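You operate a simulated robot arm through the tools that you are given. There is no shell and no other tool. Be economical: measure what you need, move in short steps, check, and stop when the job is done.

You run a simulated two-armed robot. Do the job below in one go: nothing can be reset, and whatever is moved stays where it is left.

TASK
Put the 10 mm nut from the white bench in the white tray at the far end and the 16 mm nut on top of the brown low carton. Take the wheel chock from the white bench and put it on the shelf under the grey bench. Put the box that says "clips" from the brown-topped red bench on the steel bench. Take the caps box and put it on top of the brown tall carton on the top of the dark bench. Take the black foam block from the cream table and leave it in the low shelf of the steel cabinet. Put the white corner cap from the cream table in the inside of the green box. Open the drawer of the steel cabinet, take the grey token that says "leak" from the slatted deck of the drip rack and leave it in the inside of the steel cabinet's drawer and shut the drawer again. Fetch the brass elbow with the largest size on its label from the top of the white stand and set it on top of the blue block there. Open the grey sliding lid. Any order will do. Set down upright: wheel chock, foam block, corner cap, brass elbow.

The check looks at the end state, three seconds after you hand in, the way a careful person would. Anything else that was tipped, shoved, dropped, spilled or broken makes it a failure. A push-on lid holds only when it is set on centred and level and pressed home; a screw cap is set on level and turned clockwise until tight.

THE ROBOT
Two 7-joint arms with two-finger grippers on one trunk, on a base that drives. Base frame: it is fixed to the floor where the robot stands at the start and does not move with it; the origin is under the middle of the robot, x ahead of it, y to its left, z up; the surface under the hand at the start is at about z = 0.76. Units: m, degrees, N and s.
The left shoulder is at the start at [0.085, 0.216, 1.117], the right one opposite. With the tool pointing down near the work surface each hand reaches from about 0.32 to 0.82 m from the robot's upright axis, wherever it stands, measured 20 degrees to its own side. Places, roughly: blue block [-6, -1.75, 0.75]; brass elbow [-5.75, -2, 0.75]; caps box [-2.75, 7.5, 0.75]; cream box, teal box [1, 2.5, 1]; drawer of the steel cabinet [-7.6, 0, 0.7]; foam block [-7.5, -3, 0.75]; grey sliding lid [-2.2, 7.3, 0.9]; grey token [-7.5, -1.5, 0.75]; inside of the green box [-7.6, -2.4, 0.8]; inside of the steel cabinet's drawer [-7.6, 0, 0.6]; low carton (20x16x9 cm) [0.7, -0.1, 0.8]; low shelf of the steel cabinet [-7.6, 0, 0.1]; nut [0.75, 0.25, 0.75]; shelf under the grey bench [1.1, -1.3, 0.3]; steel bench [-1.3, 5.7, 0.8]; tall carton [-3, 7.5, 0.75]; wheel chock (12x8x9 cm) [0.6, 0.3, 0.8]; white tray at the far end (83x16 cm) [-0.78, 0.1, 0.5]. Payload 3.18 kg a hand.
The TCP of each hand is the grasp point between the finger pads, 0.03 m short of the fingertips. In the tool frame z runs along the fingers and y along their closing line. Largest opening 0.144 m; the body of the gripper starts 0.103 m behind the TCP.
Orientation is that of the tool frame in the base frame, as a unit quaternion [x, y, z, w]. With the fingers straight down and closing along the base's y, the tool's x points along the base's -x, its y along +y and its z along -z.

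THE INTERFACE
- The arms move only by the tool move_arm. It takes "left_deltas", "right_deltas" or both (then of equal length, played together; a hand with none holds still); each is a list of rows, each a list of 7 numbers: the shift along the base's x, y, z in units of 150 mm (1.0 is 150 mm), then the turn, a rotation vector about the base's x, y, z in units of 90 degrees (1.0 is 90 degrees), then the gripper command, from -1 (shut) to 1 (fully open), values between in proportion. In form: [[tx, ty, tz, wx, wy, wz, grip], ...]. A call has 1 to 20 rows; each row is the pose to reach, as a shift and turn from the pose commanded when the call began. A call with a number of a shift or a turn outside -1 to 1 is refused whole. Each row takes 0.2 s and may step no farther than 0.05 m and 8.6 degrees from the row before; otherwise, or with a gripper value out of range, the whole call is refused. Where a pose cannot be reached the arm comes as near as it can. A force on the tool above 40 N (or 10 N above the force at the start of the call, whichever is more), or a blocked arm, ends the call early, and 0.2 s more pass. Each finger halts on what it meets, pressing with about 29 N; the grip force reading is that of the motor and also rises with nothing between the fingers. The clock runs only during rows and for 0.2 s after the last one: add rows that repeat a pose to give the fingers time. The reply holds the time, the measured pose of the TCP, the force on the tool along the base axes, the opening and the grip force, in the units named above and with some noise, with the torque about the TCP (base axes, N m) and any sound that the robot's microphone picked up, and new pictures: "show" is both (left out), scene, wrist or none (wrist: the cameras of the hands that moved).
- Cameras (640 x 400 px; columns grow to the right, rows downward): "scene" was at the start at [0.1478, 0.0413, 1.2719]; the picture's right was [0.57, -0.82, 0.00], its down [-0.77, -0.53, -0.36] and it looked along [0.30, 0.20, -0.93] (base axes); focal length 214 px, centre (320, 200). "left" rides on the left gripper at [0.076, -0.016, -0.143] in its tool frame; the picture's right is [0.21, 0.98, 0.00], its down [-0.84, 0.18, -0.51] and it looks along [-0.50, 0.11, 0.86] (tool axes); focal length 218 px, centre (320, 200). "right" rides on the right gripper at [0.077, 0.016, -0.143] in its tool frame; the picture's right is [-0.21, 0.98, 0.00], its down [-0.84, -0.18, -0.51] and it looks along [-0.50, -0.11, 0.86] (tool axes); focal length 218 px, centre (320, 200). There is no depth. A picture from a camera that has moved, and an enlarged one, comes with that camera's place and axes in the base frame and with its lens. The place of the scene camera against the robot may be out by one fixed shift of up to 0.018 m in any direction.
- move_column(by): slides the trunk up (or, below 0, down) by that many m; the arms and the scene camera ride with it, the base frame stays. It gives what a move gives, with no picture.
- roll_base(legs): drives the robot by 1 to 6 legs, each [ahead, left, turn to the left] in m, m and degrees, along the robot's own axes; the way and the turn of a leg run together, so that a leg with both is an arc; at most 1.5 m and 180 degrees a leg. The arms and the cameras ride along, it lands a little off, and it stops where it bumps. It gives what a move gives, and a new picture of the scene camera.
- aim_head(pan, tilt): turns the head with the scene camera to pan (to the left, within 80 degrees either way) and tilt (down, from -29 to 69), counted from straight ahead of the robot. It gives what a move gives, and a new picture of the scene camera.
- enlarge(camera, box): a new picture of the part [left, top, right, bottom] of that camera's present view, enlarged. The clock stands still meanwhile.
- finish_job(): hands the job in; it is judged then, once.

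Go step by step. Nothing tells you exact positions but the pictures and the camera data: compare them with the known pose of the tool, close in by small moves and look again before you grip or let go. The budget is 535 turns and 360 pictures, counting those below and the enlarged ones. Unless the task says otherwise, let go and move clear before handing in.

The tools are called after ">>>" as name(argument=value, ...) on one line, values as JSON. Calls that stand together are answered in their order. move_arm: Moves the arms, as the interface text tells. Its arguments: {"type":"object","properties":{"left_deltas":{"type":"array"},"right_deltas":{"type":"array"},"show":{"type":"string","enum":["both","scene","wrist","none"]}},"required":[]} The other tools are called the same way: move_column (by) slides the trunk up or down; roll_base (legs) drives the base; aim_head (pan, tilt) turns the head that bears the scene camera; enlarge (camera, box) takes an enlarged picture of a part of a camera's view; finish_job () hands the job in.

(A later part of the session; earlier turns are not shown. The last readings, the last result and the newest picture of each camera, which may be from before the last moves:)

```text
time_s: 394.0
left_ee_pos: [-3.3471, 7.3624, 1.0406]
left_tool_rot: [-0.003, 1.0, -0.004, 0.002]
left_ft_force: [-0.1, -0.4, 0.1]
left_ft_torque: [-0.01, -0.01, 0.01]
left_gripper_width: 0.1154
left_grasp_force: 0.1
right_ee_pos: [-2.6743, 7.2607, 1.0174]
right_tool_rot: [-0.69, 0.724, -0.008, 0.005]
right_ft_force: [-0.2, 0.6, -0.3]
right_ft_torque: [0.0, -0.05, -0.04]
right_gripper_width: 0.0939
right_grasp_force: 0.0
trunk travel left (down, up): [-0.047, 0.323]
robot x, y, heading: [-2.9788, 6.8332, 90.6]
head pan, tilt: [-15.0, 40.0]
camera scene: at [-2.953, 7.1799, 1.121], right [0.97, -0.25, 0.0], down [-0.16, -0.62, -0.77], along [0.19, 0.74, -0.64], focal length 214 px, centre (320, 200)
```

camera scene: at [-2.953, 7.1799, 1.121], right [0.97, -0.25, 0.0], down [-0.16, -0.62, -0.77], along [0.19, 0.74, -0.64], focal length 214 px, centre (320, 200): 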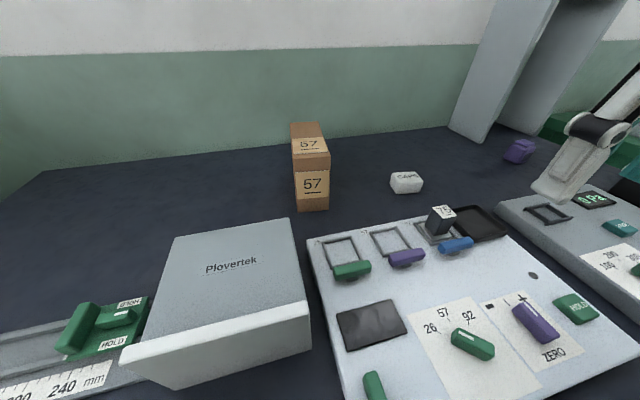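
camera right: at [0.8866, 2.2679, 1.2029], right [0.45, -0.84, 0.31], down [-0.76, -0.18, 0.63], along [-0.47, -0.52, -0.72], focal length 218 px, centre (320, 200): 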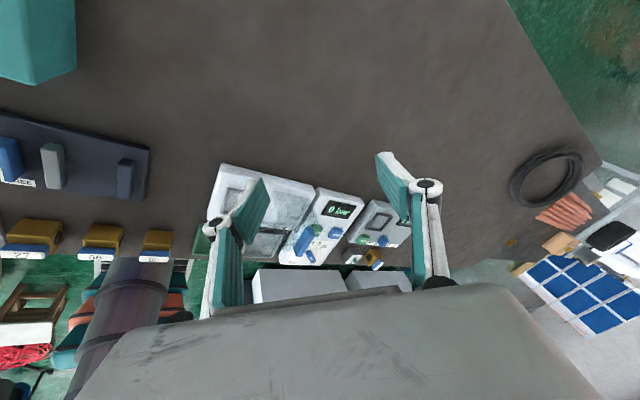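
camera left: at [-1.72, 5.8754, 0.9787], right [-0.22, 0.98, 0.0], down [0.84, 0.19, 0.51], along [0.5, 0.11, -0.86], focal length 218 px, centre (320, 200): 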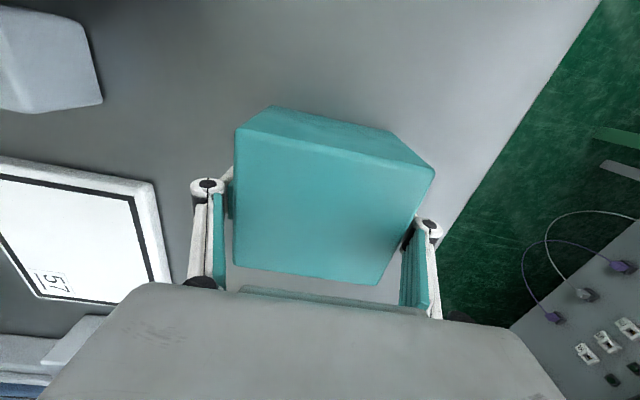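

CAPS is at about (-2.615, 7.577). Extend the right hand over it.

>>> move_arm(right_deltas=[[0.1, 0.25, -0.05, 0, 0, 0, 0.5], [0.2, 0.5, -0.1, 0, 0, 0, 0.5], [0.3, 0.75, -0.15, 0, 0, 0, 0.5], [0.35, 1, -0.2, 0, 0, 0, 0.5]], show="none")

>>> move_arm(right_deltas=[[0, 0.25, -0.1, 0, 0, 0, 0.5], [0, 0.5, -0.2, 0, 0, 0, 0.5], [0, 0.75, -0.3, 0, 0, 0, 0.5], [0, 1, -0.4, 0, 0, 0, 0.5]], show="both")

```text
time_s: 395.0
left_ee_pos: [-3.3486, 7.3626, 1.04]
left_tool_rot: [-0.003, 1.0, -0.004, 0.002]
left_ft_force: [0.1, -0.6, 0.3]
left_ft_torque: [-0.02, 0.03, 0.01]
left_gripper_width: 0.1153
left_grasp_force: 0.1
right_ee_pos: [-2.6584, 7.3912, 0.9589]
right_tool_rot: [-0.688, 0.725, -0.008, 0.005]
right_ft_force: [-0.1, 0.0, 0.0]
right_ft_torque: [0.03, 0.0, 0.01]
right_gripper_width: 0.1078
right_grasp_force: 0.0
right hand out of reach, approached as far as the arm can: row 1, 2, 3, 4
trunk travel left (down, up): [-0.047, 0.323]
robot x, y, heading: [-2.9809, 6.8341, 90.6]
head pan, tilt: [-15.0, 40.0]
```

```text
time_s: 396.0
left_ee_pos: [-3.3469, 7.3626, 1.0399]
left_tool_rot: [-0.002, 1.0, -0.002, 0.002]
left_ft_force: [0.1, 0.5, -0.5]
left_ft_torque: [0.01, 0.03, 0.03]
left_gripper_width: 0.115
left_grasp_force: 0.0
right_ee_pos: [-2.6594, 7.4933, 0.9093]
right_tool_rot: [-0.689, 0.725, -0.008, 0.006]
right_ft_force: [0.6, -0.3, 0.6]
right_ft_torque: [0.04, 0.02, 0.0]
right_gripper_width: 0.108
right_grasp_force: 0.2
right hand out of reach, approached as far as the arm can: row 2, 3, 4
trunk travel left (down, up): [-0.047, 0.323]
robot x, y, heading: [-2.9774, 6.8345, 90.3]
head pan, tilt: [-15.0, 40.0]
camera scene: at [-2.9531, 7.1796, 1.1211], right [0.97, -0.25, 0.0], down [-0.16, -0.62, -0.77], along [0.19, 0.74, -0.64], focal length 214 px, centre (320, 200)
camera right: at [-2.6828, 7.4184, 1.052], right [-0.97, 0.26, -0.02], down [0.21, 0.83, 0.51], along [0.15, 0.49, -0.86], focal length 218 px, centre (320, 200)
```

scene: 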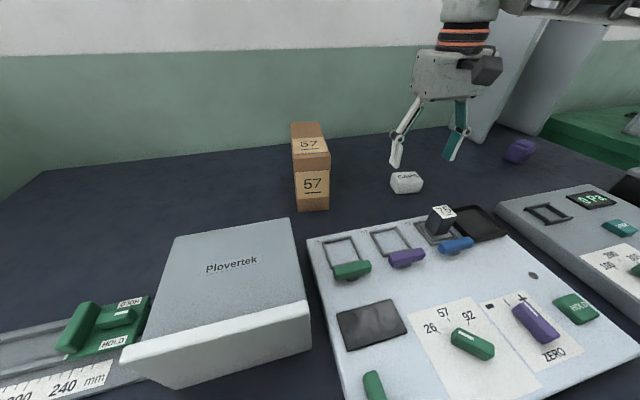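
right: 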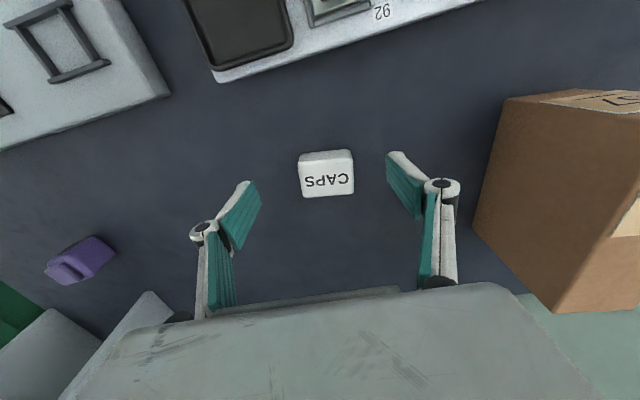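

>>> move_arm(right_deltas=[[0.02, 0.12, -0.2, 0, 0, 0, 0.5], [0.02, 0.23, -0.4, 0, 0, 0, 0.5], [0.02, 0.23, -0.55, 0, 0, 0, 0.5], [0.02, 0.23, -0.62, 0, 0, 0, 0.5]], show="wrist")

```text
time_s: 397.0
left_ee_pos: [-3.3481, 7.3605, 1.0422]
left_tool_rot: [-0.004, 1.0, -0.002, 0.002]
left_ft_force: [0.0, -0.2, -0.1]
left_ft_torque: [-0.04, 0.03, -0.03]
left_gripper_width: 0.1152
left_grasp_force: 0.1
right_ee_pos: [-2.6598, 7.5302, 0.8204]
right_tool_rot: [-0.69, 0.724, -0.006, 0.007]
right_ft_force: [-3.5, 1.0, 14.2]
right_ft_torque: [-0.02, 0.54, 0.02]
right_gripper_width: 0.1158
right_grasp_force: 4.8
trunk travel left (down, up): [-0.047, 0.323]
robot x, y, heading: [-2.9787, 6.8333, 90.5]
head pan, tilt: [-15.0, 40.0]
camera right: at [-2.6831, 7.4526, 0.9623], right [-0.97, 0.25, -0.02], down [0.21, 0.83, 0.51], along [0.14, 0.49, -0.86], focal length 218 px, centre (320, 200)
```

right: 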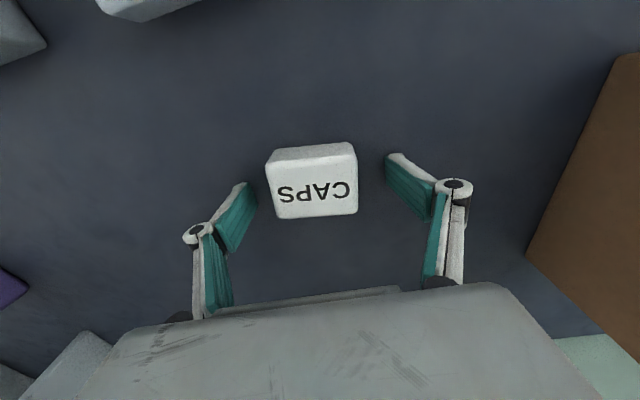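

Tips touch the bench; raise a hair and close on the box.

>>> move_arm(right_deltas=[[0, 0, 0.03, 0, 0, 0, 0.4], [0, 0, 0.03, 0, 0, 0, 0.0], [0, 0, 0.03, 0, 0, 0, -0.3], [0, 0, 0.03, 0, 0, 0, -0.3], [0, 0, 0.03, 0, 0, 0, -0.3], [0, 0, 0.3, 0, 0, 0, -0.3], [0, 0, 0.6, 0, 0, 0, -0.3], [0, -0.05, 0.9, 0, 0, 0, -0.3]], show="wrist")

```text
time_s: 397.8
left_ee_pos: [-3.3491, 7.361, 1.0402]
left_tool_rot: [-0.004, 1.0, -0.003, 0.002]
left_ft_force: [0.1, 0.2, 0.7]
left_ft_torque: [-0.03, 0.0, 0.01]
left_gripper_width: 0.1153
left_grasp_force: 0.1
right_ee_pos: [-2.6664, 7.5276, 0.8291]
right_tool_rot: [-0.693, 0.721, 0.0, 0.005]
right_ft_force: [-7.1, -3.5, 23.6]
right_ft_torque: [-0.31, 1.06, 0.0]
right_gripper_width: 0.0599
right_grasp_force: 7.5
trunk travel left (down, up): [-0.047, 0.323]
robot x, y, heading: [-2.9787, 6.8319, 90.5]
head pan, tilt: [-15.0, 40.0]
stopped in row 3 (right hand): the force on the tool passed its limit at 49 N (the readings are from after the stop); the commanded pose is now the measured one
camera right: at [-2.6872, 7.4511, 0.9717], right [-0.97, 0.25, -0.01], down [0.21, 0.83, 0.51], along [0.13, 0.5, -0.86], focal length 218 px, centre (320, 200)
```

right: 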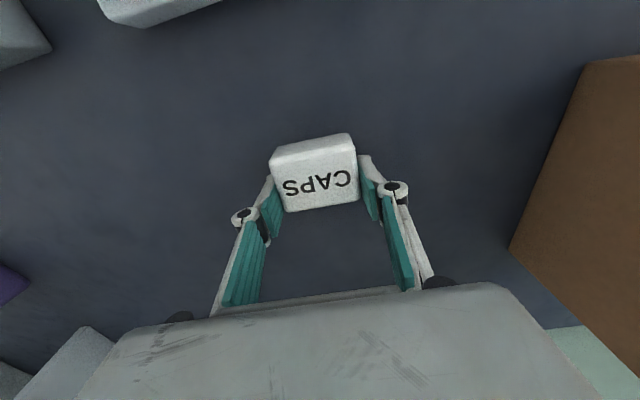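

>>> move_arm(right_deltas=[[0, 0, 0.04, 0, 0, 0, -0.3], [0, 0, 0.04, 0, 0, 0, -0.4], [0, 0, 0.04, 0, 0, 0, -0.4]], show="wrist")

```text
time_s: 398.6
left_ee_pos: [-3.349, 7.3619, 1.0406]
left_tool_rot: [-0.003, 1.0, -0.003, 0.002]
left_ft_force: [0.6, 0.0, -0.3]
left_ft_torque: [0.01, -0.01, -0.03]
left_gripper_width: 0.1151
left_grasp_force: 0.0
right_ee_pos: [-2.6635, 7.5289, 0.8299]
right_tool_rot: [-0.692, 0.722, -0.005, 0.004]
right_ft_force: [-4.8, -2.1, 8.4]
right_ft_torque: [-0.03, 0.53, 0.06]
right_gripper_width: 0.059
right_grasp_force: 28.9
trunk travel left (down, up): [-0.047, 0.323]
robot x, y, heading: [-2.9802, 6.8356, 90.2]
head pan, tilt: [-15.0, 40.0]
camera right: at [-2.6865, 7.453, 0.9724], right [-0.97, 0.25, -0.01], down [0.21, 0.83, 0.51], along [0.14, 0.49, -0.86], focal length 218 px, centre (320, 200)
```

right: 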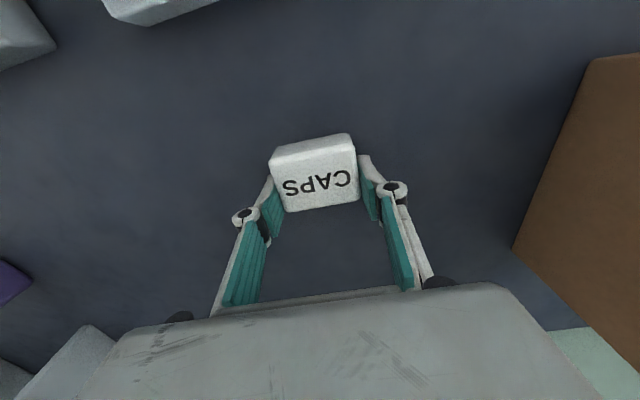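

>>> move_arm(right_deltas=[[0, 0, 0.15, 0, 0, 0, -0.4], [0, 0, 0.35, 0, 0, 0, -0.4], [0, -0.05, 0.6, 0, 0, 0, -0.4], [0, -0.1, 0.85, 0, 0, 0, -0.4], [-0.05, -0.2, 1, 0, 0, 0, -0.4]], show="both")

```text
time_s: 399.8
left_ee_pos: [-3.3479, 7.3612, 1.0395]
left_tool_rot: [-0.004, 1.0, -0.002, 0.001]
left_ft_force: [0.0, 0.6, 0.4]
left_ft_torque: [0.0, 0.01, 0.02]
left_gripper_width: 0.1153
left_grasp_force: 0.1
right_ee_pos: [-2.6953, 7.4808, 0.9537]
right_tool_rot: [-0.69, 0.724, -0.002, 0.005]
right_ft_force: [0.0, -0.6, -1.2]
right_ft_torque: [0.03, -0.03, -0.03]
right_gripper_width: 0.0588
right_grasp_force: 29.2
right hand out of reach, approached as far as the arm can: row 3, 4, 5
trunk travel left (down, up): [-0.047, 0.323]
robot x, y, heading: [-2.9772, 6.8351, 90.6]
head pan, tilt: [-15.0, 40.0]
camera scene: at [-2.9539, 7.1796, 1.1212], right [0.97, -0.25, 0.0], down [-0.16, -0.62, -0.77], along [0.19, 0.74, -0.64], focal length 214 px, centre (320, 200)
camera right: at [-2.7174, 7.4055, 1.0959], right [-0.97, 0.26, -0.01], down [0.21, 0.83, 0.51], along [0.14, 0.49, -0.86], focal length 218 px, centre (320, 200)
```

scene: 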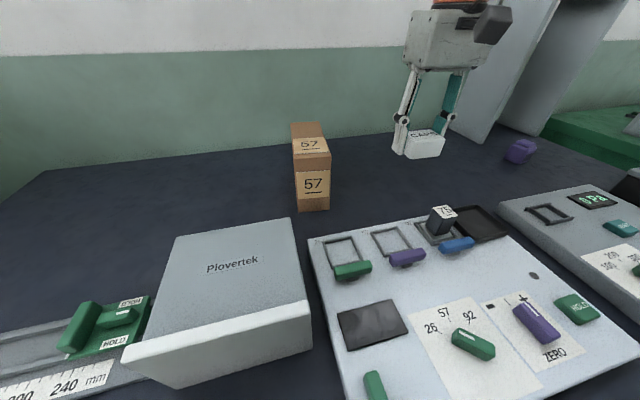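
right: 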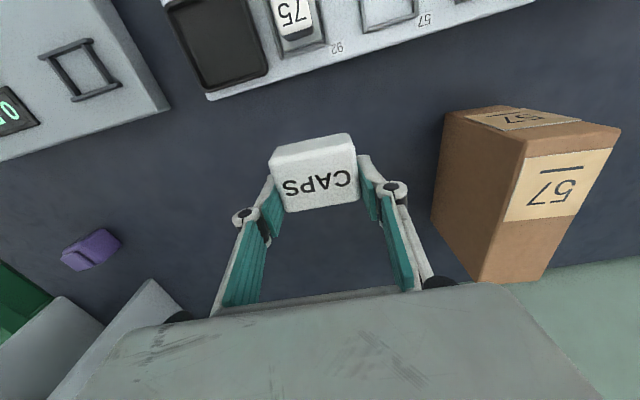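

Held securely. I'll pull back, raise above the carton height and turn the wrist -90° for better reach.

>>> move_arm(right_deltas=[[0, -0.2, 0.1, 0, 0, -0.09, -0.4], [0, -0.4, 0.2, 0, 0, -0.18, -0.4], [0, -0.6, 0.3, 0, 0, -0.27, -0.4], [0, -0.8, 0.4, 0, 0, -0.36, -0.4], [0, -0.8, 0.5, 0, 0, -0.45, -0.4], [0, -0.8, 0.6, 0, 0, -0.54, -0.4], [0, -0.8, 0.7, 0, 0, -0.63, -0.4], [0, -0.8, 0.8, 0, 0, -0.72, -0.4], [0, -0.8, 0.8, 0, 0, -0.81, -0.4], [0, -0.8, 0.8, 0, 0, -0.9, -0.4], [0, -0.8, 0.8, 0, 0, -0.97, -0.4]], show="none")

>>> move_arm(right_deltas=[[-0.25, 0.15, 0, 0, 0, 0, -0.4], [-0.5, 0.3, 0, 0, 0, 0, -0.4], [-0.75, 0.45, 0, 0, 0, 0, -0.4], [-1, 0.6, 0, 0, 0, 0, -0.4], [-1, 0.8, 0, 0, 0, 0, -0.4], [-1, 0.8, 0, 0, 0, 0, -0.4]], show="both")

```text
time_s: 402.2
left_ee_pos: [-3.3482, 7.3623, 1.0401]
left_tool_rot: [-0.003, 1.0, -0.004, 0.002]
left_ft_force: [0.7, 0.0, -1.0]
left_ft_torque: [0.04, 0.02, -0.02]
left_gripper_width: 0.1152
left_grasp_force: 0.0
right_ee_pos: [-2.7074, 7.3659, 1.0502]
right_tool_rot: [-0.001, 1.0, -0.005, -0.001]
right_ft_force: [0.8, 0.6, -0.7]
right_ft_torque: [0.01, -0.03, -0.01]
right_gripper_width: 0.0589
right_grasp_force: 29.3
right hand out of reach, approached as far as the arm can: row 7, 8, 9, 10, 11
trunk travel left (down, up): [-0.047, 0.323]
robot x, y, heading: [-2.9795, 6.8346, 90.3]
head pan, tilt: [-15.0, 40.0]
```

```text
time_s: 403.6
left_ee_pos: [-3.3475, 7.362, 1.0405]
left_tool_rot: [-0.004, 1.0, -0.003, 0.002]
left_ft_force: [0.1, 0.1, 0.1]
left_ft_torque: [-0.02, 0.01, 0.02]
left_gripper_width: 0.115
left_grasp_force: 0.1
right_ee_pos: [-2.8562, 7.4846, 1.0498]
right_tool_rot: [-0.002, 1.0, -0.006, 0.0]
right_ft_force: [0.0, -0.4, -0.5]
right_ft_torque: [0.0, -0.03, 0.01]
right_gripper_width: 0.0591
right_grasp_force: 29.1
trunk travel left (down, up): [-0.047, 0.323]
robot x, y, heading: [-2.9754, 6.8314, 90.6]
head pan, tilt: [-15.0, 40.0]
camera scene: at [-2.9539, 7.1797, 1.1211], right [0.97, -0.25, 0.0], down [-0.16, -0.62, -0.77], along [0.19, 0.74, -0.64], focal length 214 px, centre (320, 200)
camera right: at [-2.9337, 7.5025, 1.1927], right [0.2, 0.98, -0.01], down [0.84, -0.17, 0.51], along [0.5, -0.11, -0.86], focal length 218 px, centre (320, 200)
```

scene: 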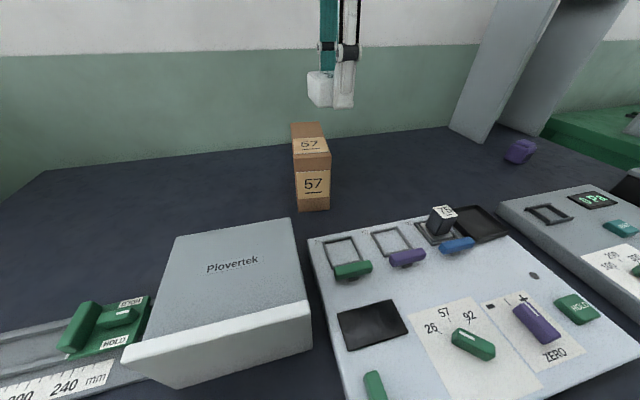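
right: 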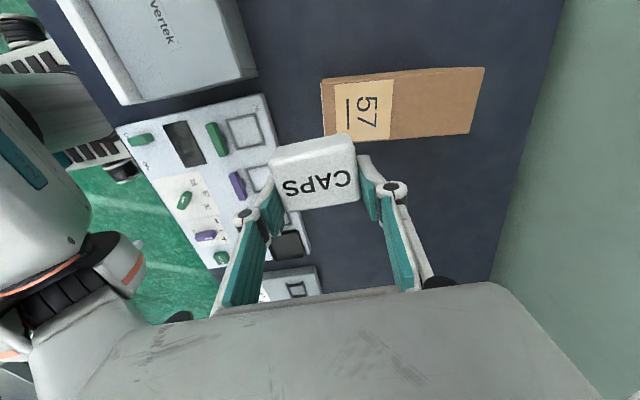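

The carton's top spans y 7.50–7.655, centred near x -2.887. Caps centre sits 15 mm to -x of the TCP, so aim TCP at (-2.872, 7.57).

>>> move_arm(right_deltas=[[-0.03, 0.15, 0, 0, 0, 0, -0.4], [-0.07, 0.3, 0, 0, 0, 0, -0.4], [-0.11, 0.45, -0.03, 0, 0, 0, -0.4], [-0.11, 0.57, -0.1, 0, 0, 0, -0.4]], show="both")

```text
time_s: 404.6
left_ee_pos: [-3.3485, 7.3623, 1.0386]
left_tool_rot: [-0.004, 1.0, -0.004, 0.002]
left_ft_force: [-0.4, -0.3, -0.6]
left_ft_torque: [-0.04, 0.02, 0.01]
left_gripper_width: 0.1153
left_grasp_force: 0.0
right_ee_pos: [-2.8732, 7.5717, 1.033]
right_tool_rot: [-0.003, 1.0, -0.007, 0.0]
right_ft_force: [0.2, 0.5, -0.6]
right_ft_torque: [0.02, -0.01, 0.03]
right_gripper_width: 0.0588
right_grasp_force: 29.1
trunk travel left (down, up): [-0.047, 0.323]
robot x, y, heading: [-2.9749, 6.8343, 90.2]
head pan, tilt: [-15.0, 40.0]
camera scene: at [-2.9539, 7.1806, 1.1206], right [0.97, -0.25, 0.0], down [-0.16, -0.62, -0.77], along [0.19, 0.74, -0.64], focal length 214 px, centre (320, 200)
camera right: at [-2.9491, 7.5891, 1.1762], right [0.2, 0.98, -0.01], down [0.84, -0.17, 0.51], along [0.5, -0.12, -0.86], focal length 218 px, centre (320, 200)
```

scene: 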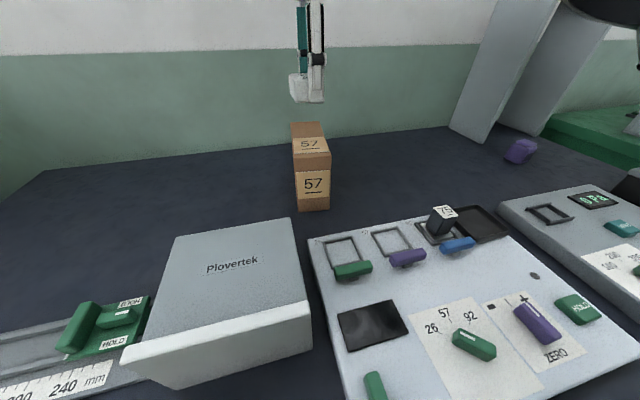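
right: 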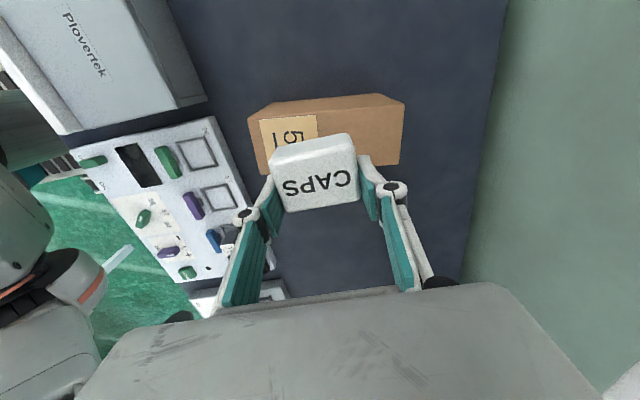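

Aligned over the carton top. Lower gently.

>>> move_arm(right_deltas=[[0.03, 0.02, -0.1, 0, 0, 0, -0.4], [0.03, 0.02, -0.18, 0, 0, 0, -0.4], [0.03, 0.02, -0.24, 0, 0, 0, -0.4], [0.03, 0.02, -0.27, 0, 0, 0, -0.4], [0.03, 0.02, -0.3, 0, 0, 0, -0.4]], show="scene")

```text
time_s: 405.8
left_ee_pos: [-3.3482, 7.363, 1.0399]
left_tool_rot: [-0.004, 1.0, -0.004, 0.002]
left_ft_force: [-0.2, 0.4, 0.1]
left_ft_torque: [0.01, 0.01, -0.02]
left_gripper_width: 0.1154
left_grasp_force: 0.0
right_ee_pos: [-2.8698, 7.5748, 0.9895]
right_tool_rot: [-0.001, 1.0, -0.006, 0.0]
right_ft_force: [0.3, 0.2, -0.7]
right_ft_torque: [-0.02, -0.02, 0.0]
right_gripper_width: 0.059
right_grasp_force: 28.4
trunk travel left (down, up): [-0.047, 0.323]
robot x, y, heading: [-2.9796, 6.8355, 90.4]
head pan, tilt: [-15.0, 40.0]
camera scene: at [-2.9538, 7.1801, 1.1209], right [0.97, -0.25, 0.0], down [-0.16, -0.62, -0.77], along [0.19, 0.74, -0.64], focal length 214 px, centre (320, 200)
```

scene: 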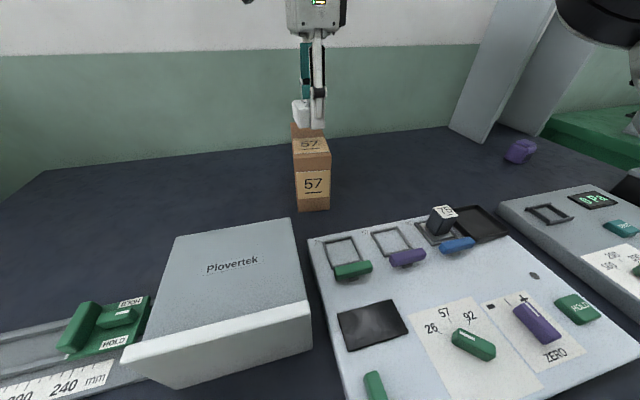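

>>> move_arm(right_deltas=[[0, 0, -0.02, 0, 0, 0, -0.4], [0, 0, -0.04, 0, 0, 0, -0.4], [0, 0, -0.06, 0, 0, 0, -0.4], [0, 0, -0.08, 0, 0, 0, -0.4]], show="none")

```text
time_s: 406.8
left_ee_pos: [-3.3483, 7.363, 1.0397]
left_tool_rot: [-0.004, 1.0, -0.004, 0.002]
left_ft_force: [-1.3, 0.0, 0.2]
left_ft_torque: [0.0, 0.0, 0.03]
left_gripper_width: 0.1152
left_grasp_force: 0.0
right_ee_pos: [-2.8689, 7.5734, 0.9763]
right_tool_rot: [-0.001, 1.0, -0.006, 0.001]
right_ft_force: [-0.1, 0.7, -1.6]
right_ft_torque: [0.05, -0.03, -0.01]
right_gripper_width: 0.0588
right_grasp_force: 28.8
trunk travel left (down, up): [-0.047, 0.323]
robot x, y, heading: [-2.9826, 6.8355, 90.3]
head pan, tilt: [-15.0, 40.0]
```

>>> move_arm(right_deltas=[[0, 0, -0.02, 0, 0, 0, -0.4], [0, 0, -0.04, 0, 0, 0, -0.4], [0, 0, -0.06, 0, 0, 0, -0.4]], show="wrist")

```text
time_s: 407.6
left_ee_pos: [-3.3474, 7.3619, 1.0394]
left_tool_rot: [-0.004, 1.0, -0.003, 0.001]
left_ft_force: [-0.3, -0.3, 0.8]
left_ft_torque: [0.0, 0.02, -0.02]
left_gripper_width: 0.1148
left_grasp_force: 0.1
right_ee_pos: [-2.8687, 7.5737, 0.9671]
right_tool_rot: [-0.003, 1.0, -0.007, 0.0]
right_ft_force: [0.3, -0.6, -0.4]
right_ft_torque: [-0.05, -0.03, -0.02]
right_gripper_width: 0.0587
right_grasp_force: 29.4
trunk travel left (down, up): [-0.047, 0.323]
robot x, y, heading: [-2.9796, 6.8349, 90.4]
head pan, tilt: [-15.0, 40.0]
camera right: at [-2.9457, 7.5915, 1.1106], right [0.2, 0.98, -0.01], down [0.84, -0.17, 0.51], along [0.5, -0.11, -0.86], focal length 218 px, centre (320, 200)
```

right: 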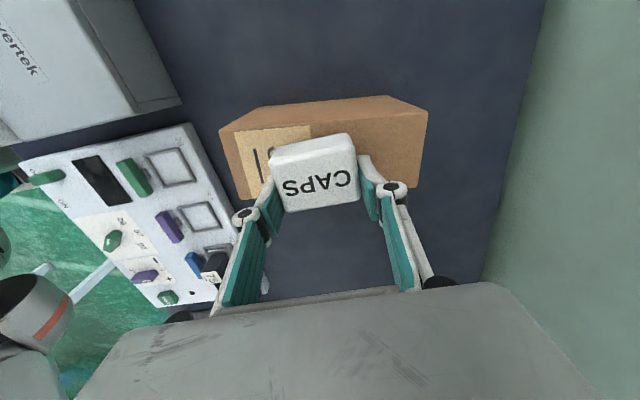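

Carton top is lower than thought (about 0.904); still centred. Continue lowering to contact.

>>> move_arm(right_deltas=[[0, 0, -0.04, 0, 0, 0, -0.4], [0, 0, -0.08, 0, 0, 0, -0.4], [0, 0, -0.1, 0, 0, 0, -0.4], [0, 0, -0.12, 0, 0, 0, -0.4], [0, 0, -0.14, 0, 0, 0, -0.4]], show="none")

```text
time_s: 408.6
left_ee_pos: [-3.3474, 7.3604, 1.0411]
left_tool_rot: [-0.004, 1.0, -0.002, 0.002]
left_ft_force: [0.3, -0.2, 1.3]
left_ft_torque: [0.02, 0.01, -0.02]
left_gripper_width: 0.1149
left_grasp_force: 0.1
right_ee_pos: [-2.8689, 7.5734, 0.9598]
right_tool_rot: [-0.001, 1.0, 0.001, -0.004]
right_ft_force: [1.9, -3.0, 25.2]
right_ft_torque: [-0.87, -0.25, 0.08]
right_gripper_width: 0.059
right_grasp_force: 29.5
trunk travel left (down, up): [-0.047, 0.323]
robot x, y, heading: [-2.9793, 6.8322, 90.2]
head pan, tilt: [-15.0, 40.0]
stopped in row 5 (right hand): the force on the tool passed its limit at 44 N (the readings are from after the stop); the commanded pose is now the measured one
```

>>> move_arm(right_deltas=[[0, 0, 0.01, 0, 0, 0, -0.4], [0, 0, 0.02, 0, 0, 0, -0.3], [0, 0, 0.02, 0, 0, 0, -0.1], [0, 0, 0.02, 0, 0, 0, 0.0], [0, 0, 0.02, 0, 0, 0, 0.0]], show="wrist")

```text
time_s: 409.8
left_ee_pos: [-3.3484, 7.3626, 1.04]
left_tool_rot: [-0.003, 1.0, -0.002, 0.002]
left_ft_force: [0.1, 0.0, 0.7]
left_ft_torque: [0.01, 0.02, 0.0]
left_gripper_width: 0.1151
left_grasp_force: 0.0
right_ee_pos: [-2.8682, 7.5742, 0.9568]
right_tool_rot: [-0.001, 1.0, -0.001, -0.001]
right_ft_force: [-2.0, 1.2, 12.6]
right_ft_torque: [0.2, 0.02, -0.03]
right_gripper_width: 0.072
right_grasp_force: 0.1
trunk travel left (down, up): [-0.047, 0.323]
robot x, y, heading: [-2.9769, 6.8331, 90.5]
head pan, tilt: [-15.0, 40.0]
camera right: at [-2.9451, 7.5909, 1.1006], right [0.21, 0.98, 0.0], down [0.84, -0.18, 0.51], along [0.49, -0.1, -0.86], focal length 218 px, centre (320, 200)
```

right: 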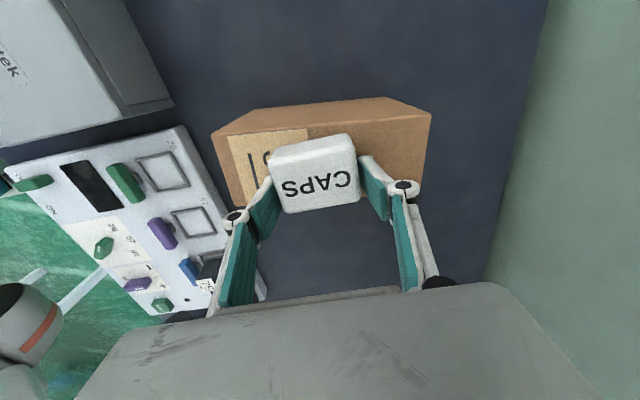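

>>> move_arm(right_deltas=[[0, 0, 0.05, 0, 0, 0, 0.1], [0, 0, 0.15, 0, 0, 0, 0.1], [0, 0, 0.35, 0, 0, 0, 0.1], [0, 0, 0.5, 0, 0, 0, 0.1], [0.2, -0.2, 0.5, 0, 0, 0, 0.1], [0.4, -0.4, 0.5, 0, 0, 0, 0.1]], show="both")

```text
time_s: 411.2
left_ee_pos: [-3.3488, 7.3616, 1.0396]
left_tool_rot: [-0.003, 1.0, -0.003, 0.001]
left_ft_force: [0.1, -0.4, 0.6]
left_ft_torque: [-0.01, 0.02, -0.02]
left_gripper_width: 0.115
left_grasp_force: 0.1
right_ee_pos: [-2.8094, 7.5154, 1.0329]
right_tool_rot: [0.0, 1.0, -0.001, -0.001]
right_ft_force: [-0.2, -0.4, -0.1]
right_ft_torque: [0.03, 0.01, 0.01]
right_gripper_width: 0.0795
right_grasp_force: 0.1
trunk travel left (down, up): [-0.047, 0.323]
robot x, y, heading: [-2.9804, 6.8318, 90.6]
head pan, tilt: [-15.0, 40.0]
camera scene: at [-2.9536, 7.1798, 1.1212], right [0.97, -0.25, 0.0], down [-0.16, -0.62, -0.77], along [0.19, 0.74, -0.64], focal length 214 px, centre (320, 200)
camera right: at [-2.8857, 7.5319, 1.1763], right [0.21, 0.98, 0.0], down [0.84, -0.18, 0.51], along [0.49, -0.11, -0.86], focal length 218 px, centre (320, 200)
```

scene: 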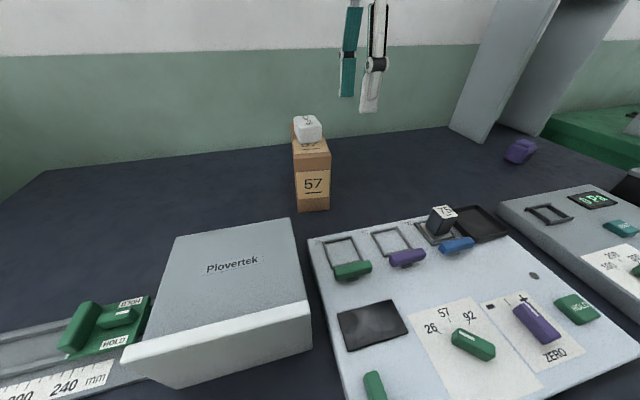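
right: 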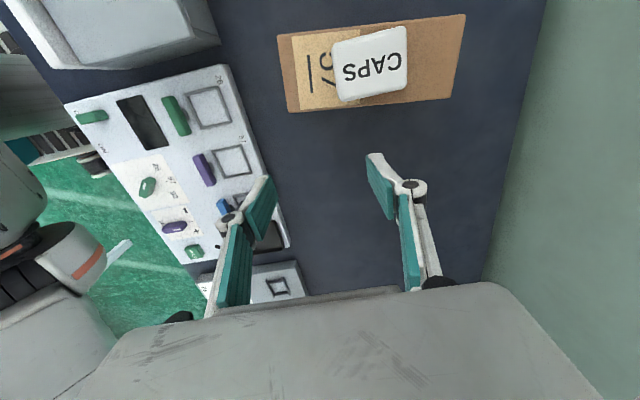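

CAPS sits on the tall carton. Next the grey sliding lid to the right; retract and strafe right.

>>> move_arm(right_deltas=[[0.05, -0.25, 0.05, 0, 0, 0, 0.1], [0.1, -0.5, 0.1, 0, 0, 0, 0.1], [0.2, -0.75, 0.1, 0, 0, 0, 0.1], [0.3, -1, 0.1, 0, 0, 0, 0.1]], show="none")

>>> roll_base(legs=[[-0.1, 0, 0], [0, -0.6, 0]])

>>> aim_head(pan=-10, tilt=40)

```text
time_s: 412.2
left_ee_pos: [-3.348, 7.3617, 1.0406]
left_tool_rot: [-0.004, 1.0, -0.002, 0.001]
left_ft_force: [-0.2, -0.3, -0.2]
left_ft_torque: [-0.04, 0.03, 0.0]
left_gripper_width: 0.1153
left_grasp_force: 0.0
right_ee_pos: [-2.7629, 7.3654, 1.0465]
right_tool_rot: [-0.001, 1.0, 0.0, -0.002]
right_ft_force: [0.9, -0.8, -0.6]
right_ft_torque: [0.01, 0.02, 0.03]
right_gripper_width: 0.0793
right_grasp_force: 0.1
trunk travel left (down, up): [-0.047, 0.323]
robot x, y, heading: [-2.9798, 6.8321, 90.9]
head pan, tilt: [-15.0, 40.0]
```

```text
time_s: 418.8
left_ee_pos: [-2.7397, 7.2676, 1.04]
left_tool_rot: [-0.006, 1.0, -0.004, 0.002]
left_ft_force: [-0.3, 0.5, -0.3]
left_ft_torque: [0.01, -0.01, 0.0]
left_gripper_width: 0.1152
left_grasp_force: 0.0
right_ee_pos: [-2.1535, 7.2737, 1.0469]
right_tool_rot: [-0.003, 1.0, -0.001, -0.002]
right_ft_force: [-0.3, -0.5, -0.2]
right_ft_torque: [-0.02, -0.01, -0.02]
right_gripper_width: 0.0795
right_grasp_force: 0.2
trunk travel left (down, up): [-0.047, 0.323]
robot x, y, heading: [-2.3682, 6.7412, 90.6]
head pan, tilt: [-15.0, 40.0]
camera scene: at [-2.3442, 7.0865, 1.121], right [0.97, -0.25, 0.0], down [-0.16, -0.62, -0.77], along [0.19, 0.74, -0.64], focal length 214 px, centre (320, 200)
```

scene: 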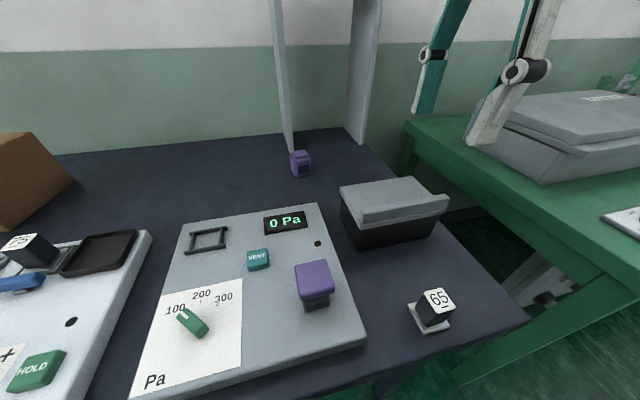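

```text
time_s: 419.5
left_ee_pos: [-2.7393, 7.2684, 1.0416]
left_tool_rot: [-0.006, 1.0, -0.003, 0.002]
left_ft_force: [0.0, -0.8, 0.6]
left_ft_torque: [-0.01, 0.01, 0.02]
left_gripper_width: 0.1151
left_grasp_force: 0.1
right_ee_pos: [-2.1532, 7.2726, 1.0463]
right_tool_rot: [-0.003, 1.0, -0.001, -0.001]
right_ft_force: [-0.2, -0.2, 0.0]
right_ft_torque: [-0.01, 0.0, 0.02]
right_gripper_width: 0.0789
right_grasp_force: 0.1
trunk travel left (down, up): [-0.047, 0.323]
robot x, y, heading: [-2.3717, 6.7411, 90.7]
head pan, tilt: [-10.0, 40.0]
camera scene: at [-2.3515, 7.088, 1.121], right [0.99, -0.16, 0.0], down [-0.1, -0.63, -0.77], along [0.12, 0.76, -0.64], focal length 214 px, centre (320, 200)
```

scene: 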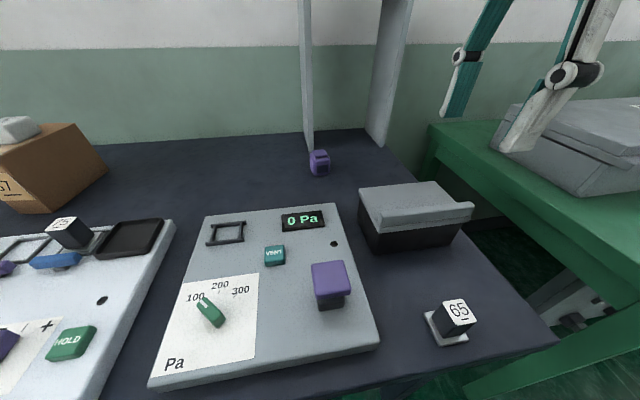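

>>> enlarge(camera="scene", box=[345, 165, 485, 260])

>>> enlarge(camera="right", box=[0, 0, 640, 400])

```text
4.21 times, centred on (415, 212) of scene
camera zoom: at [-2.3515, 7.088, 1.121], right [0.99, -0.16, 0.0], down [-0.1, -0.63, -0.77], along [0.12, 0.76, -0.64], focal length 903 px, centre (-80, 147)
```

zoom: 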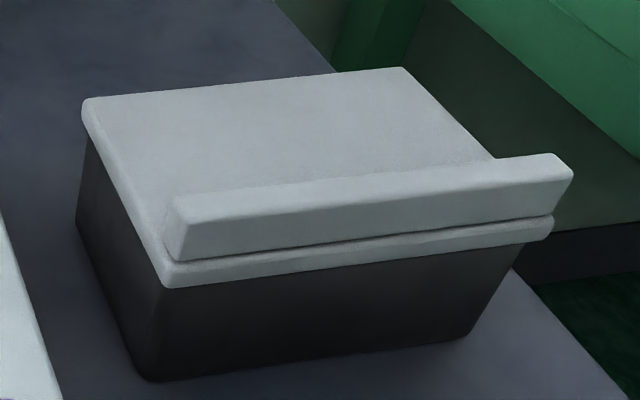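

```text
1.00 times, centred on (320, 200) of right (not enlarged: the box is as wide or as high as the picture)
camera zoom: at [-2.2305, 7.2889, 1.1899], right [0.2, 0.98, 0.0], down [0.85, -0.17, 0.51], along [0.49, -0.1, -0.86], focal length 218 px, centre (320, 200)
```

zoom: 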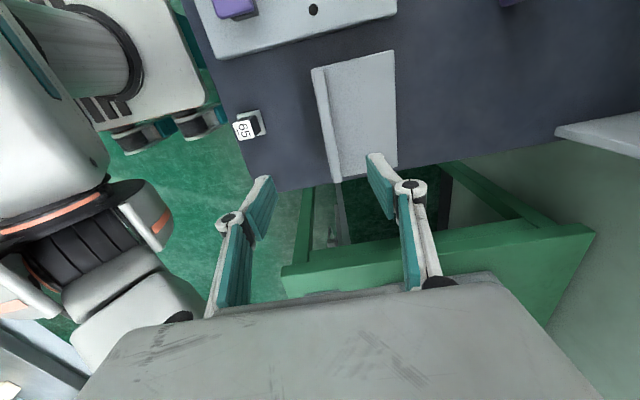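

The lid has a ridge along its front edge; the right fingers close along y, so I can grip the ridge and slide. Ridge centre about (-2.16, 7.285). Lower and look.

>>> move_arm(right_deltas=[[-0.03, 0.08, -0.2, 0, 0, 0, -0.3], [-0.05, 0.1, -0.4, 0, 0, 0, -0.4], [-0.05, 0.1, -0.55, 0, 0, 0, -0.5], [-0.05, 0.1, -0.65, 0, 0, 0, -0.5]], show="wrist")

```text
time_s: 420.5
left_ee_pos: [-2.7406, 7.2675, 1.0414]
left_tool_rot: [-0.005, 1.0, -0.003, 0.001]
left_ft_force: [-1.1, -0.2, -0.4]
left_ft_torque: [-0.03, 0.02, 0.0]
left_gripper_width: 0.1151
left_grasp_force: 0.0
right_ee_pos: [-2.1618, 7.2882, 0.9489]
right_tool_rot: [-0.002, 1.0, -0.002, -0.001]
right_ft_force: [-0.7, -0.4, 0.0]
right_ft_torque: [-0.02, -0.01, 0.0]
right_gripper_width: 0.0357
right_grasp_force: 0.1
trunk travel left (down, up): [-0.047, 0.323]
robot x, y, heading: [-2.3705, 6.7391, 90.8]
head pan, tilt: [-10.0, 40.0]
camera right: at [-2.2372, 7.3039, 1.0927], right [0.2, 0.98, 0.0], down [0.85, -0.17, 0.5], along [0.49, -0.11, -0.86], focal length 218 px, centre (320, 200)
```

right: 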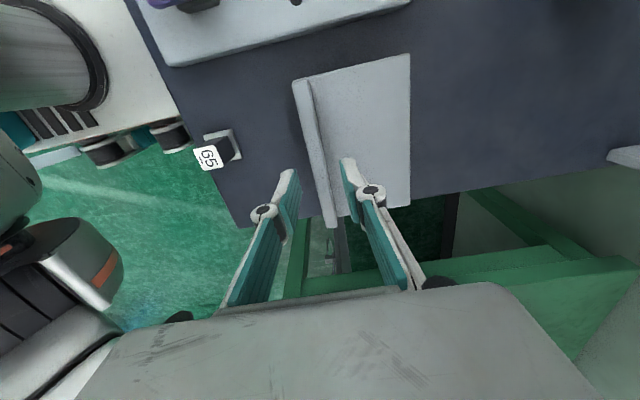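

Fingers straddle the ridge. Descend until the tips touch the lid.

>>> move_arm(right_deltas=[[0, 0, -0.06, 0, 0, 0, -0.5], [0, 0, -0.12, 0, 0, 0, -0.5], [0, 0, -0.16, 0, 0, 0, -0.5], [0, 0, -0.2, 0, 0, 0, -0.5], [0, 0, -0.24, 0, 0, 0, -0.5]], show="wrist")

```text
time_s: 421.7
left_ee_pos: [-2.7388, 7.2674, 1.0396]
left_tool_rot: [-0.005, 1.0, -0.004, 0.002]
left_ft_force: [0.5, 0.1, 0.4]
left_ft_torque: [0.01, 0.03, 0.01]
left_gripper_width: 0.1151
left_grasp_force: 0.0
right_ee_pos: [-2.1621, 7.2881, 0.9132]
right_tool_rot: [-0.003, 1.0, -0.001, -0.002]
right_ft_force: [-0.1, -1.1, -0.3]
right_ft_torque: [-0.01, -0.03, 0.03]
right_gripper_width: 0.0363
right_grasp_force: 0.1
trunk travel left (down, up): [-0.047, 0.323]
robot x, y, heading: [-2.3696, 6.7433, 90.6]
head pan, tilt: [-10.0, 40.0]
camera right: at [-2.2381, 7.3039, 1.0567], right [0.2, 0.98, 0.0], down [0.85, -0.17, 0.51], along [0.49, -0.1, -0.86], focal length 218 px, centre (320, 200)
```

right: 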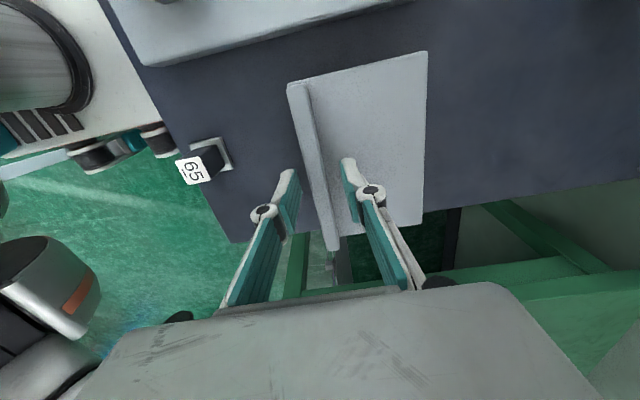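

>>> move_arm(right_deltas=[[0, 0, -0.04, 0, 0, 0, -0.5], [0, 0, -0.08, 0, 0, 0, -0.5], [0, 0, -0.12, 0, 0, 0, -0.5], [0, 0, -0.16, 0, 0, 0, -0.5], [0, 0, -0.2, 0, 0, 0, -0.5]], show="wrist")

```text
time_s: 422.7
left_ee_pos: [-2.7391, 7.2655, 1.0421]
left_tool_rot: [-0.005, 1.0, -0.001, 0.002]
left_ft_force: [-1.0, 0.6, 0.0]
left_ft_torque: [-0.01, 0.04, 0.0]
left_gripper_width: 0.1152
left_grasp_force: 0.1
right_ee_pos: [-2.1633, 7.2853, 0.9015]
right_tool_rot: [0.001, 1.0, 0.008, -0.005]
right_ft_force: [3.5, -10.3, 36.8]
right_ft_torque: [-0.53, 0.01, 0.01]
right_gripper_width: 0.0135
right_grasp_force: 43.6
trunk travel left (down, up): [-0.047, 0.323]
robot x, y, heading: [-2.37, 6.7393, 90.6]
head pan, tilt: [-10.0, 40.0]
stopped in row 5 (right hand): the force on the tool passed its limit at 50 N (the readings are from after the stop); the commanded pose is now the measured one
camera right: at [-2.237, 7.2997, 1.0455], right [0.21, 0.98, 0.01], down [0.85, -0.19, 0.5], along [0.49, -0.09, -0.87], focal length 218 px, centre (320, 200)
```

right: 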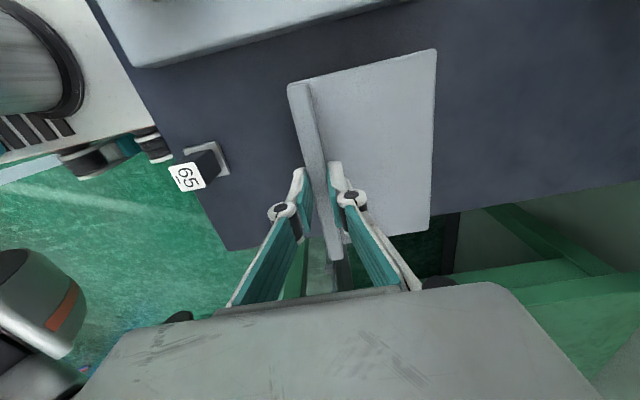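

Ridge gripped. Ease the downward pressure, then try sliding toward me gently.

>>> move_arm(right_deltas=[[0, 0, 0.02, 0, 0, 0, -0.85], [0, 0, 0.02, 0, 0, 0, -0.85]], show="none")

>>> move_arm(right_deltas=[[0, -0.03, 0, 0, 0, 0, -0.85], [0, -0.06, 0, 0, 0, 0, -0.85], [0, -0.1, 0, 0, 0, 0, -0.85]], show="wrist")

```text
time_s: 423.3
left_ee_pos: [-2.738, 7.2649, 1.0416]
left_tool_rot: [-0.005, 1.0, 0.0, 0.001]
left_ft_force: [0.1, 0.0, 0.0]
left_ft_torque: [-0.02, -0.01, 0.05]
left_gripper_width: 0.1151
left_grasp_force: 0.1
right_ee_pos: [-2.1618, 7.2861, 0.9006]
right_tool_rot: [0.0, 1.0, 0.005, -0.004]
right_ft_force: [2.9, -16.8, 35.3]
right_ft_torque: [-0.57, 0.7, -0.22]
right_gripper_width: 0.0136
right_grasp_force: 43.7
trunk travel left (down, up): [-0.047, 0.323]
robot x, y, heading: [-2.3679, 6.7375, 90.8]
head pan, tilt: [-10.0, 40.0]
```

```text
time_s: 424.1
left_ee_pos: [-2.7398, 7.2644, 1.0416]
left_tool_rot: [-0.005, 1.0, -0.003, 0.002]
left_ft_force: [0.0, 0.2, -0.3]
left_ft_torque: [0.0, 0.01, -0.01]
left_gripper_width: 0.1151
left_grasp_force: 0.0
right_ee_pos: [-2.1618, 7.272, 0.9011]
right_tool_rot: [-0.001, 1.0, 0.008, -0.004]
right_ft_force: [8.0, -0.9, 45.3]
right_ft_torque: [-0.1, -0.36, -0.33]
right_gripper_width: 0.0136
right_grasp_force: 42.9
trunk travel left (down, up): [-0.047, 0.323]
robot x, y, heading: [-2.369, 6.7428, 90.5]
head pan, tilt: [-10.0, 40.0]
camera right: at [-2.2373, 7.2869, 1.0451], right [0.21, 0.98, 0.01], down [0.85, -0.19, 0.5], along [0.49, -0.09, -0.87], focal length 218 px, centre (320, 200)
```

right: 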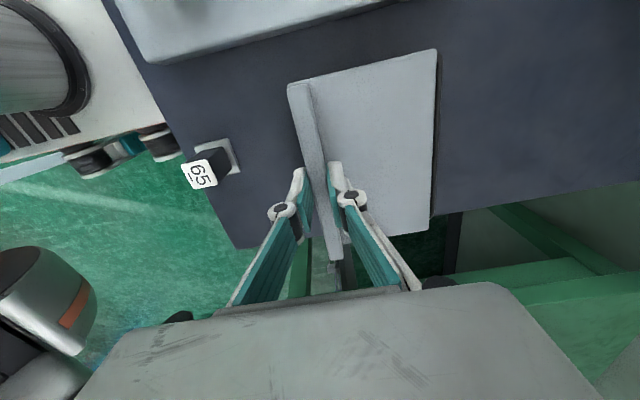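

It slides with little force. Reduce downward force and continue.

>>> move_arm(right_deltas=[[0, -0.03, 0.03, 0, 0, 0, -0.85], [0, -0.08, 0.04, 0, 0, 0, -0.85], [0, -0.14, 0.04, 0, 0, 0, -0.85], [0, -0.2, 0.04, 0, 0, 0, -0.85], [0, -0.26, 0.04, 0, 0, 0, -0.85]], show="both")

```text
time_s: 425.3
left_ee_pos: [-2.7396, 7.2691, 1.0378]
left_tool_rot: [-0.006, 1.0, -0.005, 0.001]
left_ft_force: [0.3, 0.5, 0.1]
left_ft_torque: [0.0, 0.01, 0.0]
left_gripper_width: 0.1151
left_grasp_force: 0.1
right_ee_pos: [-2.1615, 7.2346, 0.9008]
right_tool_rot: [-0.002, 1.0, 0.001, -0.003]
right_ft_force: [-8.8, -0.3, -17.2]
right_ft_torque: [0.1, -0.12, -0.19]
right_gripper_width: 0.0133
right_grasp_force: 43.2
trunk travel left (down, up): [-0.047, 0.323]
robot x, y, heading: [-2.3698, 6.7392, 90.4]
head pan, tilt: [-10.0, 40.0]
camera scene: at [-2.3517, 7.0895, 1.1198], right [0.99, -0.16, 0.0], down [-0.1, -0.63, -0.77], along [0.12, 0.76, -0.64], focal length 214 px, centre (320, 200)
camera right: at [-2.238, 7.2507, 1.0446], right [0.21, 0.98, 0.0], down [0.85, -0.18, 0.5], along [0.49, -0.1, -0.86], focal length 218 px, centre (320, 200)
```

scene: 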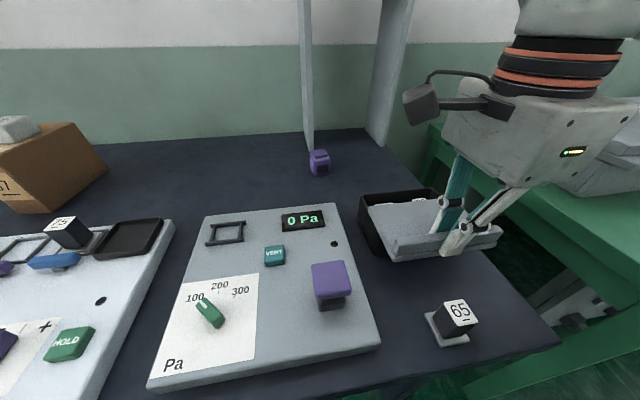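
right: 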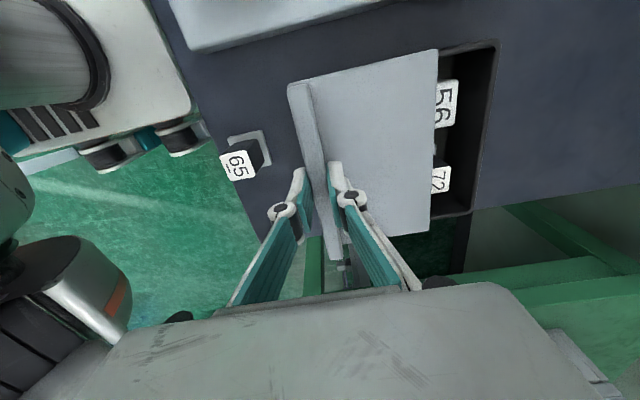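

It opens toward me. Continue to the end of travel with light force.

>>> move_arm(right_deltas=[[0, -0.05, -0.02, 0, 0, 0, -0.85], [0, -0.1, -0.02, 0, 0, 0, -0.85], [0, -0.15, -0.02, 0, 0, 0, -0.85], [0, -0.2, -0.02, 0, 0, 0, -0.85], [0, -0.25, -0.02, 0, 0, 0, -0.85]], show="wrist")

```text
time_s: 426.5
left_ee_pos: [-2.7396, 7.2704, 1.0396]
left_tool_rot: [-0.005, 1.0, -0.003, 0.002]
left_ft_force: [0.2, -0.1, -0.4]
left_ft_torque: [-0.03, 0.03, -0.01]
left_gripper_width: 0.1152
left_grasp_force: 0.0
right_ee_pos: [-2.1615, 7.2009, 0.9026]
right_tool_rot: [-0.002, 1.0, 0.004, -0.005]
right_ft_force: [0.8, 12.6, -2.2]
right_ft_torque: [0.19, -0.89, 0.08]
right_gripper_width: 0.0136
right_grasp_force: 43.5
trunk travel left (down, up): [-0.047, 0.323]
robot x, y, heading: [-2.3726, 6.7392, 90.8]
head pan, tilt: [-10.0, 40.0]
camera right: at [-2.2372, 7.2146, 1.0453], right [0.21, 0.98, 0.01], down [0.85, -0.18, 0.5], along [0.49, -0.1, -0.87], focal length 218 px, centre (320, 200)
```

right: 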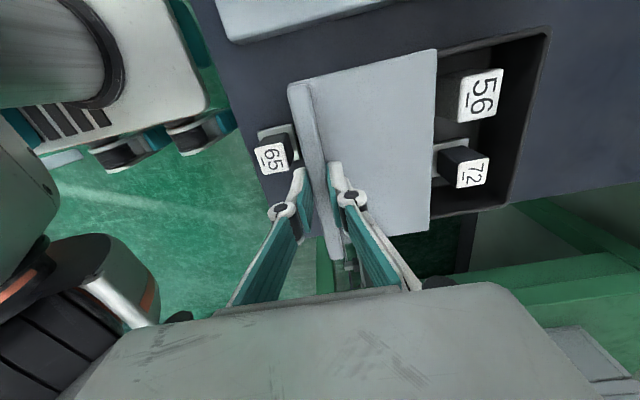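

>>> move_arm(right_deltas=[[0, -0.03, 0, 0, 0, 0, -0.85], [0, -0.06, 0, 0, 0, 0, -0.85], [0, -0.08, 0, 0, 0, 0, -0.85]], show="none")

```text
time_s: 427.0
left_ee_pos: [-2.7377, 7.2695, 1.0397]
left_tool_rot: [-0.005, 1.0, -0.005, 0.002]
left_ft_force: [0.5, -0.3, 0.3]
left_ft_torque: [0.0, -0.02, -0.02]
left_gripper_width: 0.1151
left_grasp_force: 0.1
right_ee_pos: [-2.1625, 7.2006, 0.9012]
right_tool_rot: [0.002, 1.0, 0.013, -0.006]
right_ft_force: [7.5, 13.9, -5.7]
right_ft_torque: [0.14, -0.83, 0.17]
right_gripper_width: 0.0134
right_grasp_force: 43.1
trunk travel left (down, up): [-0.047, 0.323]
robot x, y, heading: [-2.3668, 6.7405, 90.4]
head pan, tilt: [-10.0, 40.0]
stopped in row 2 (right hand): the force on the tool passed its limit at 44 N (the readings are from after the stop); the commanded pose is now the measured one
```

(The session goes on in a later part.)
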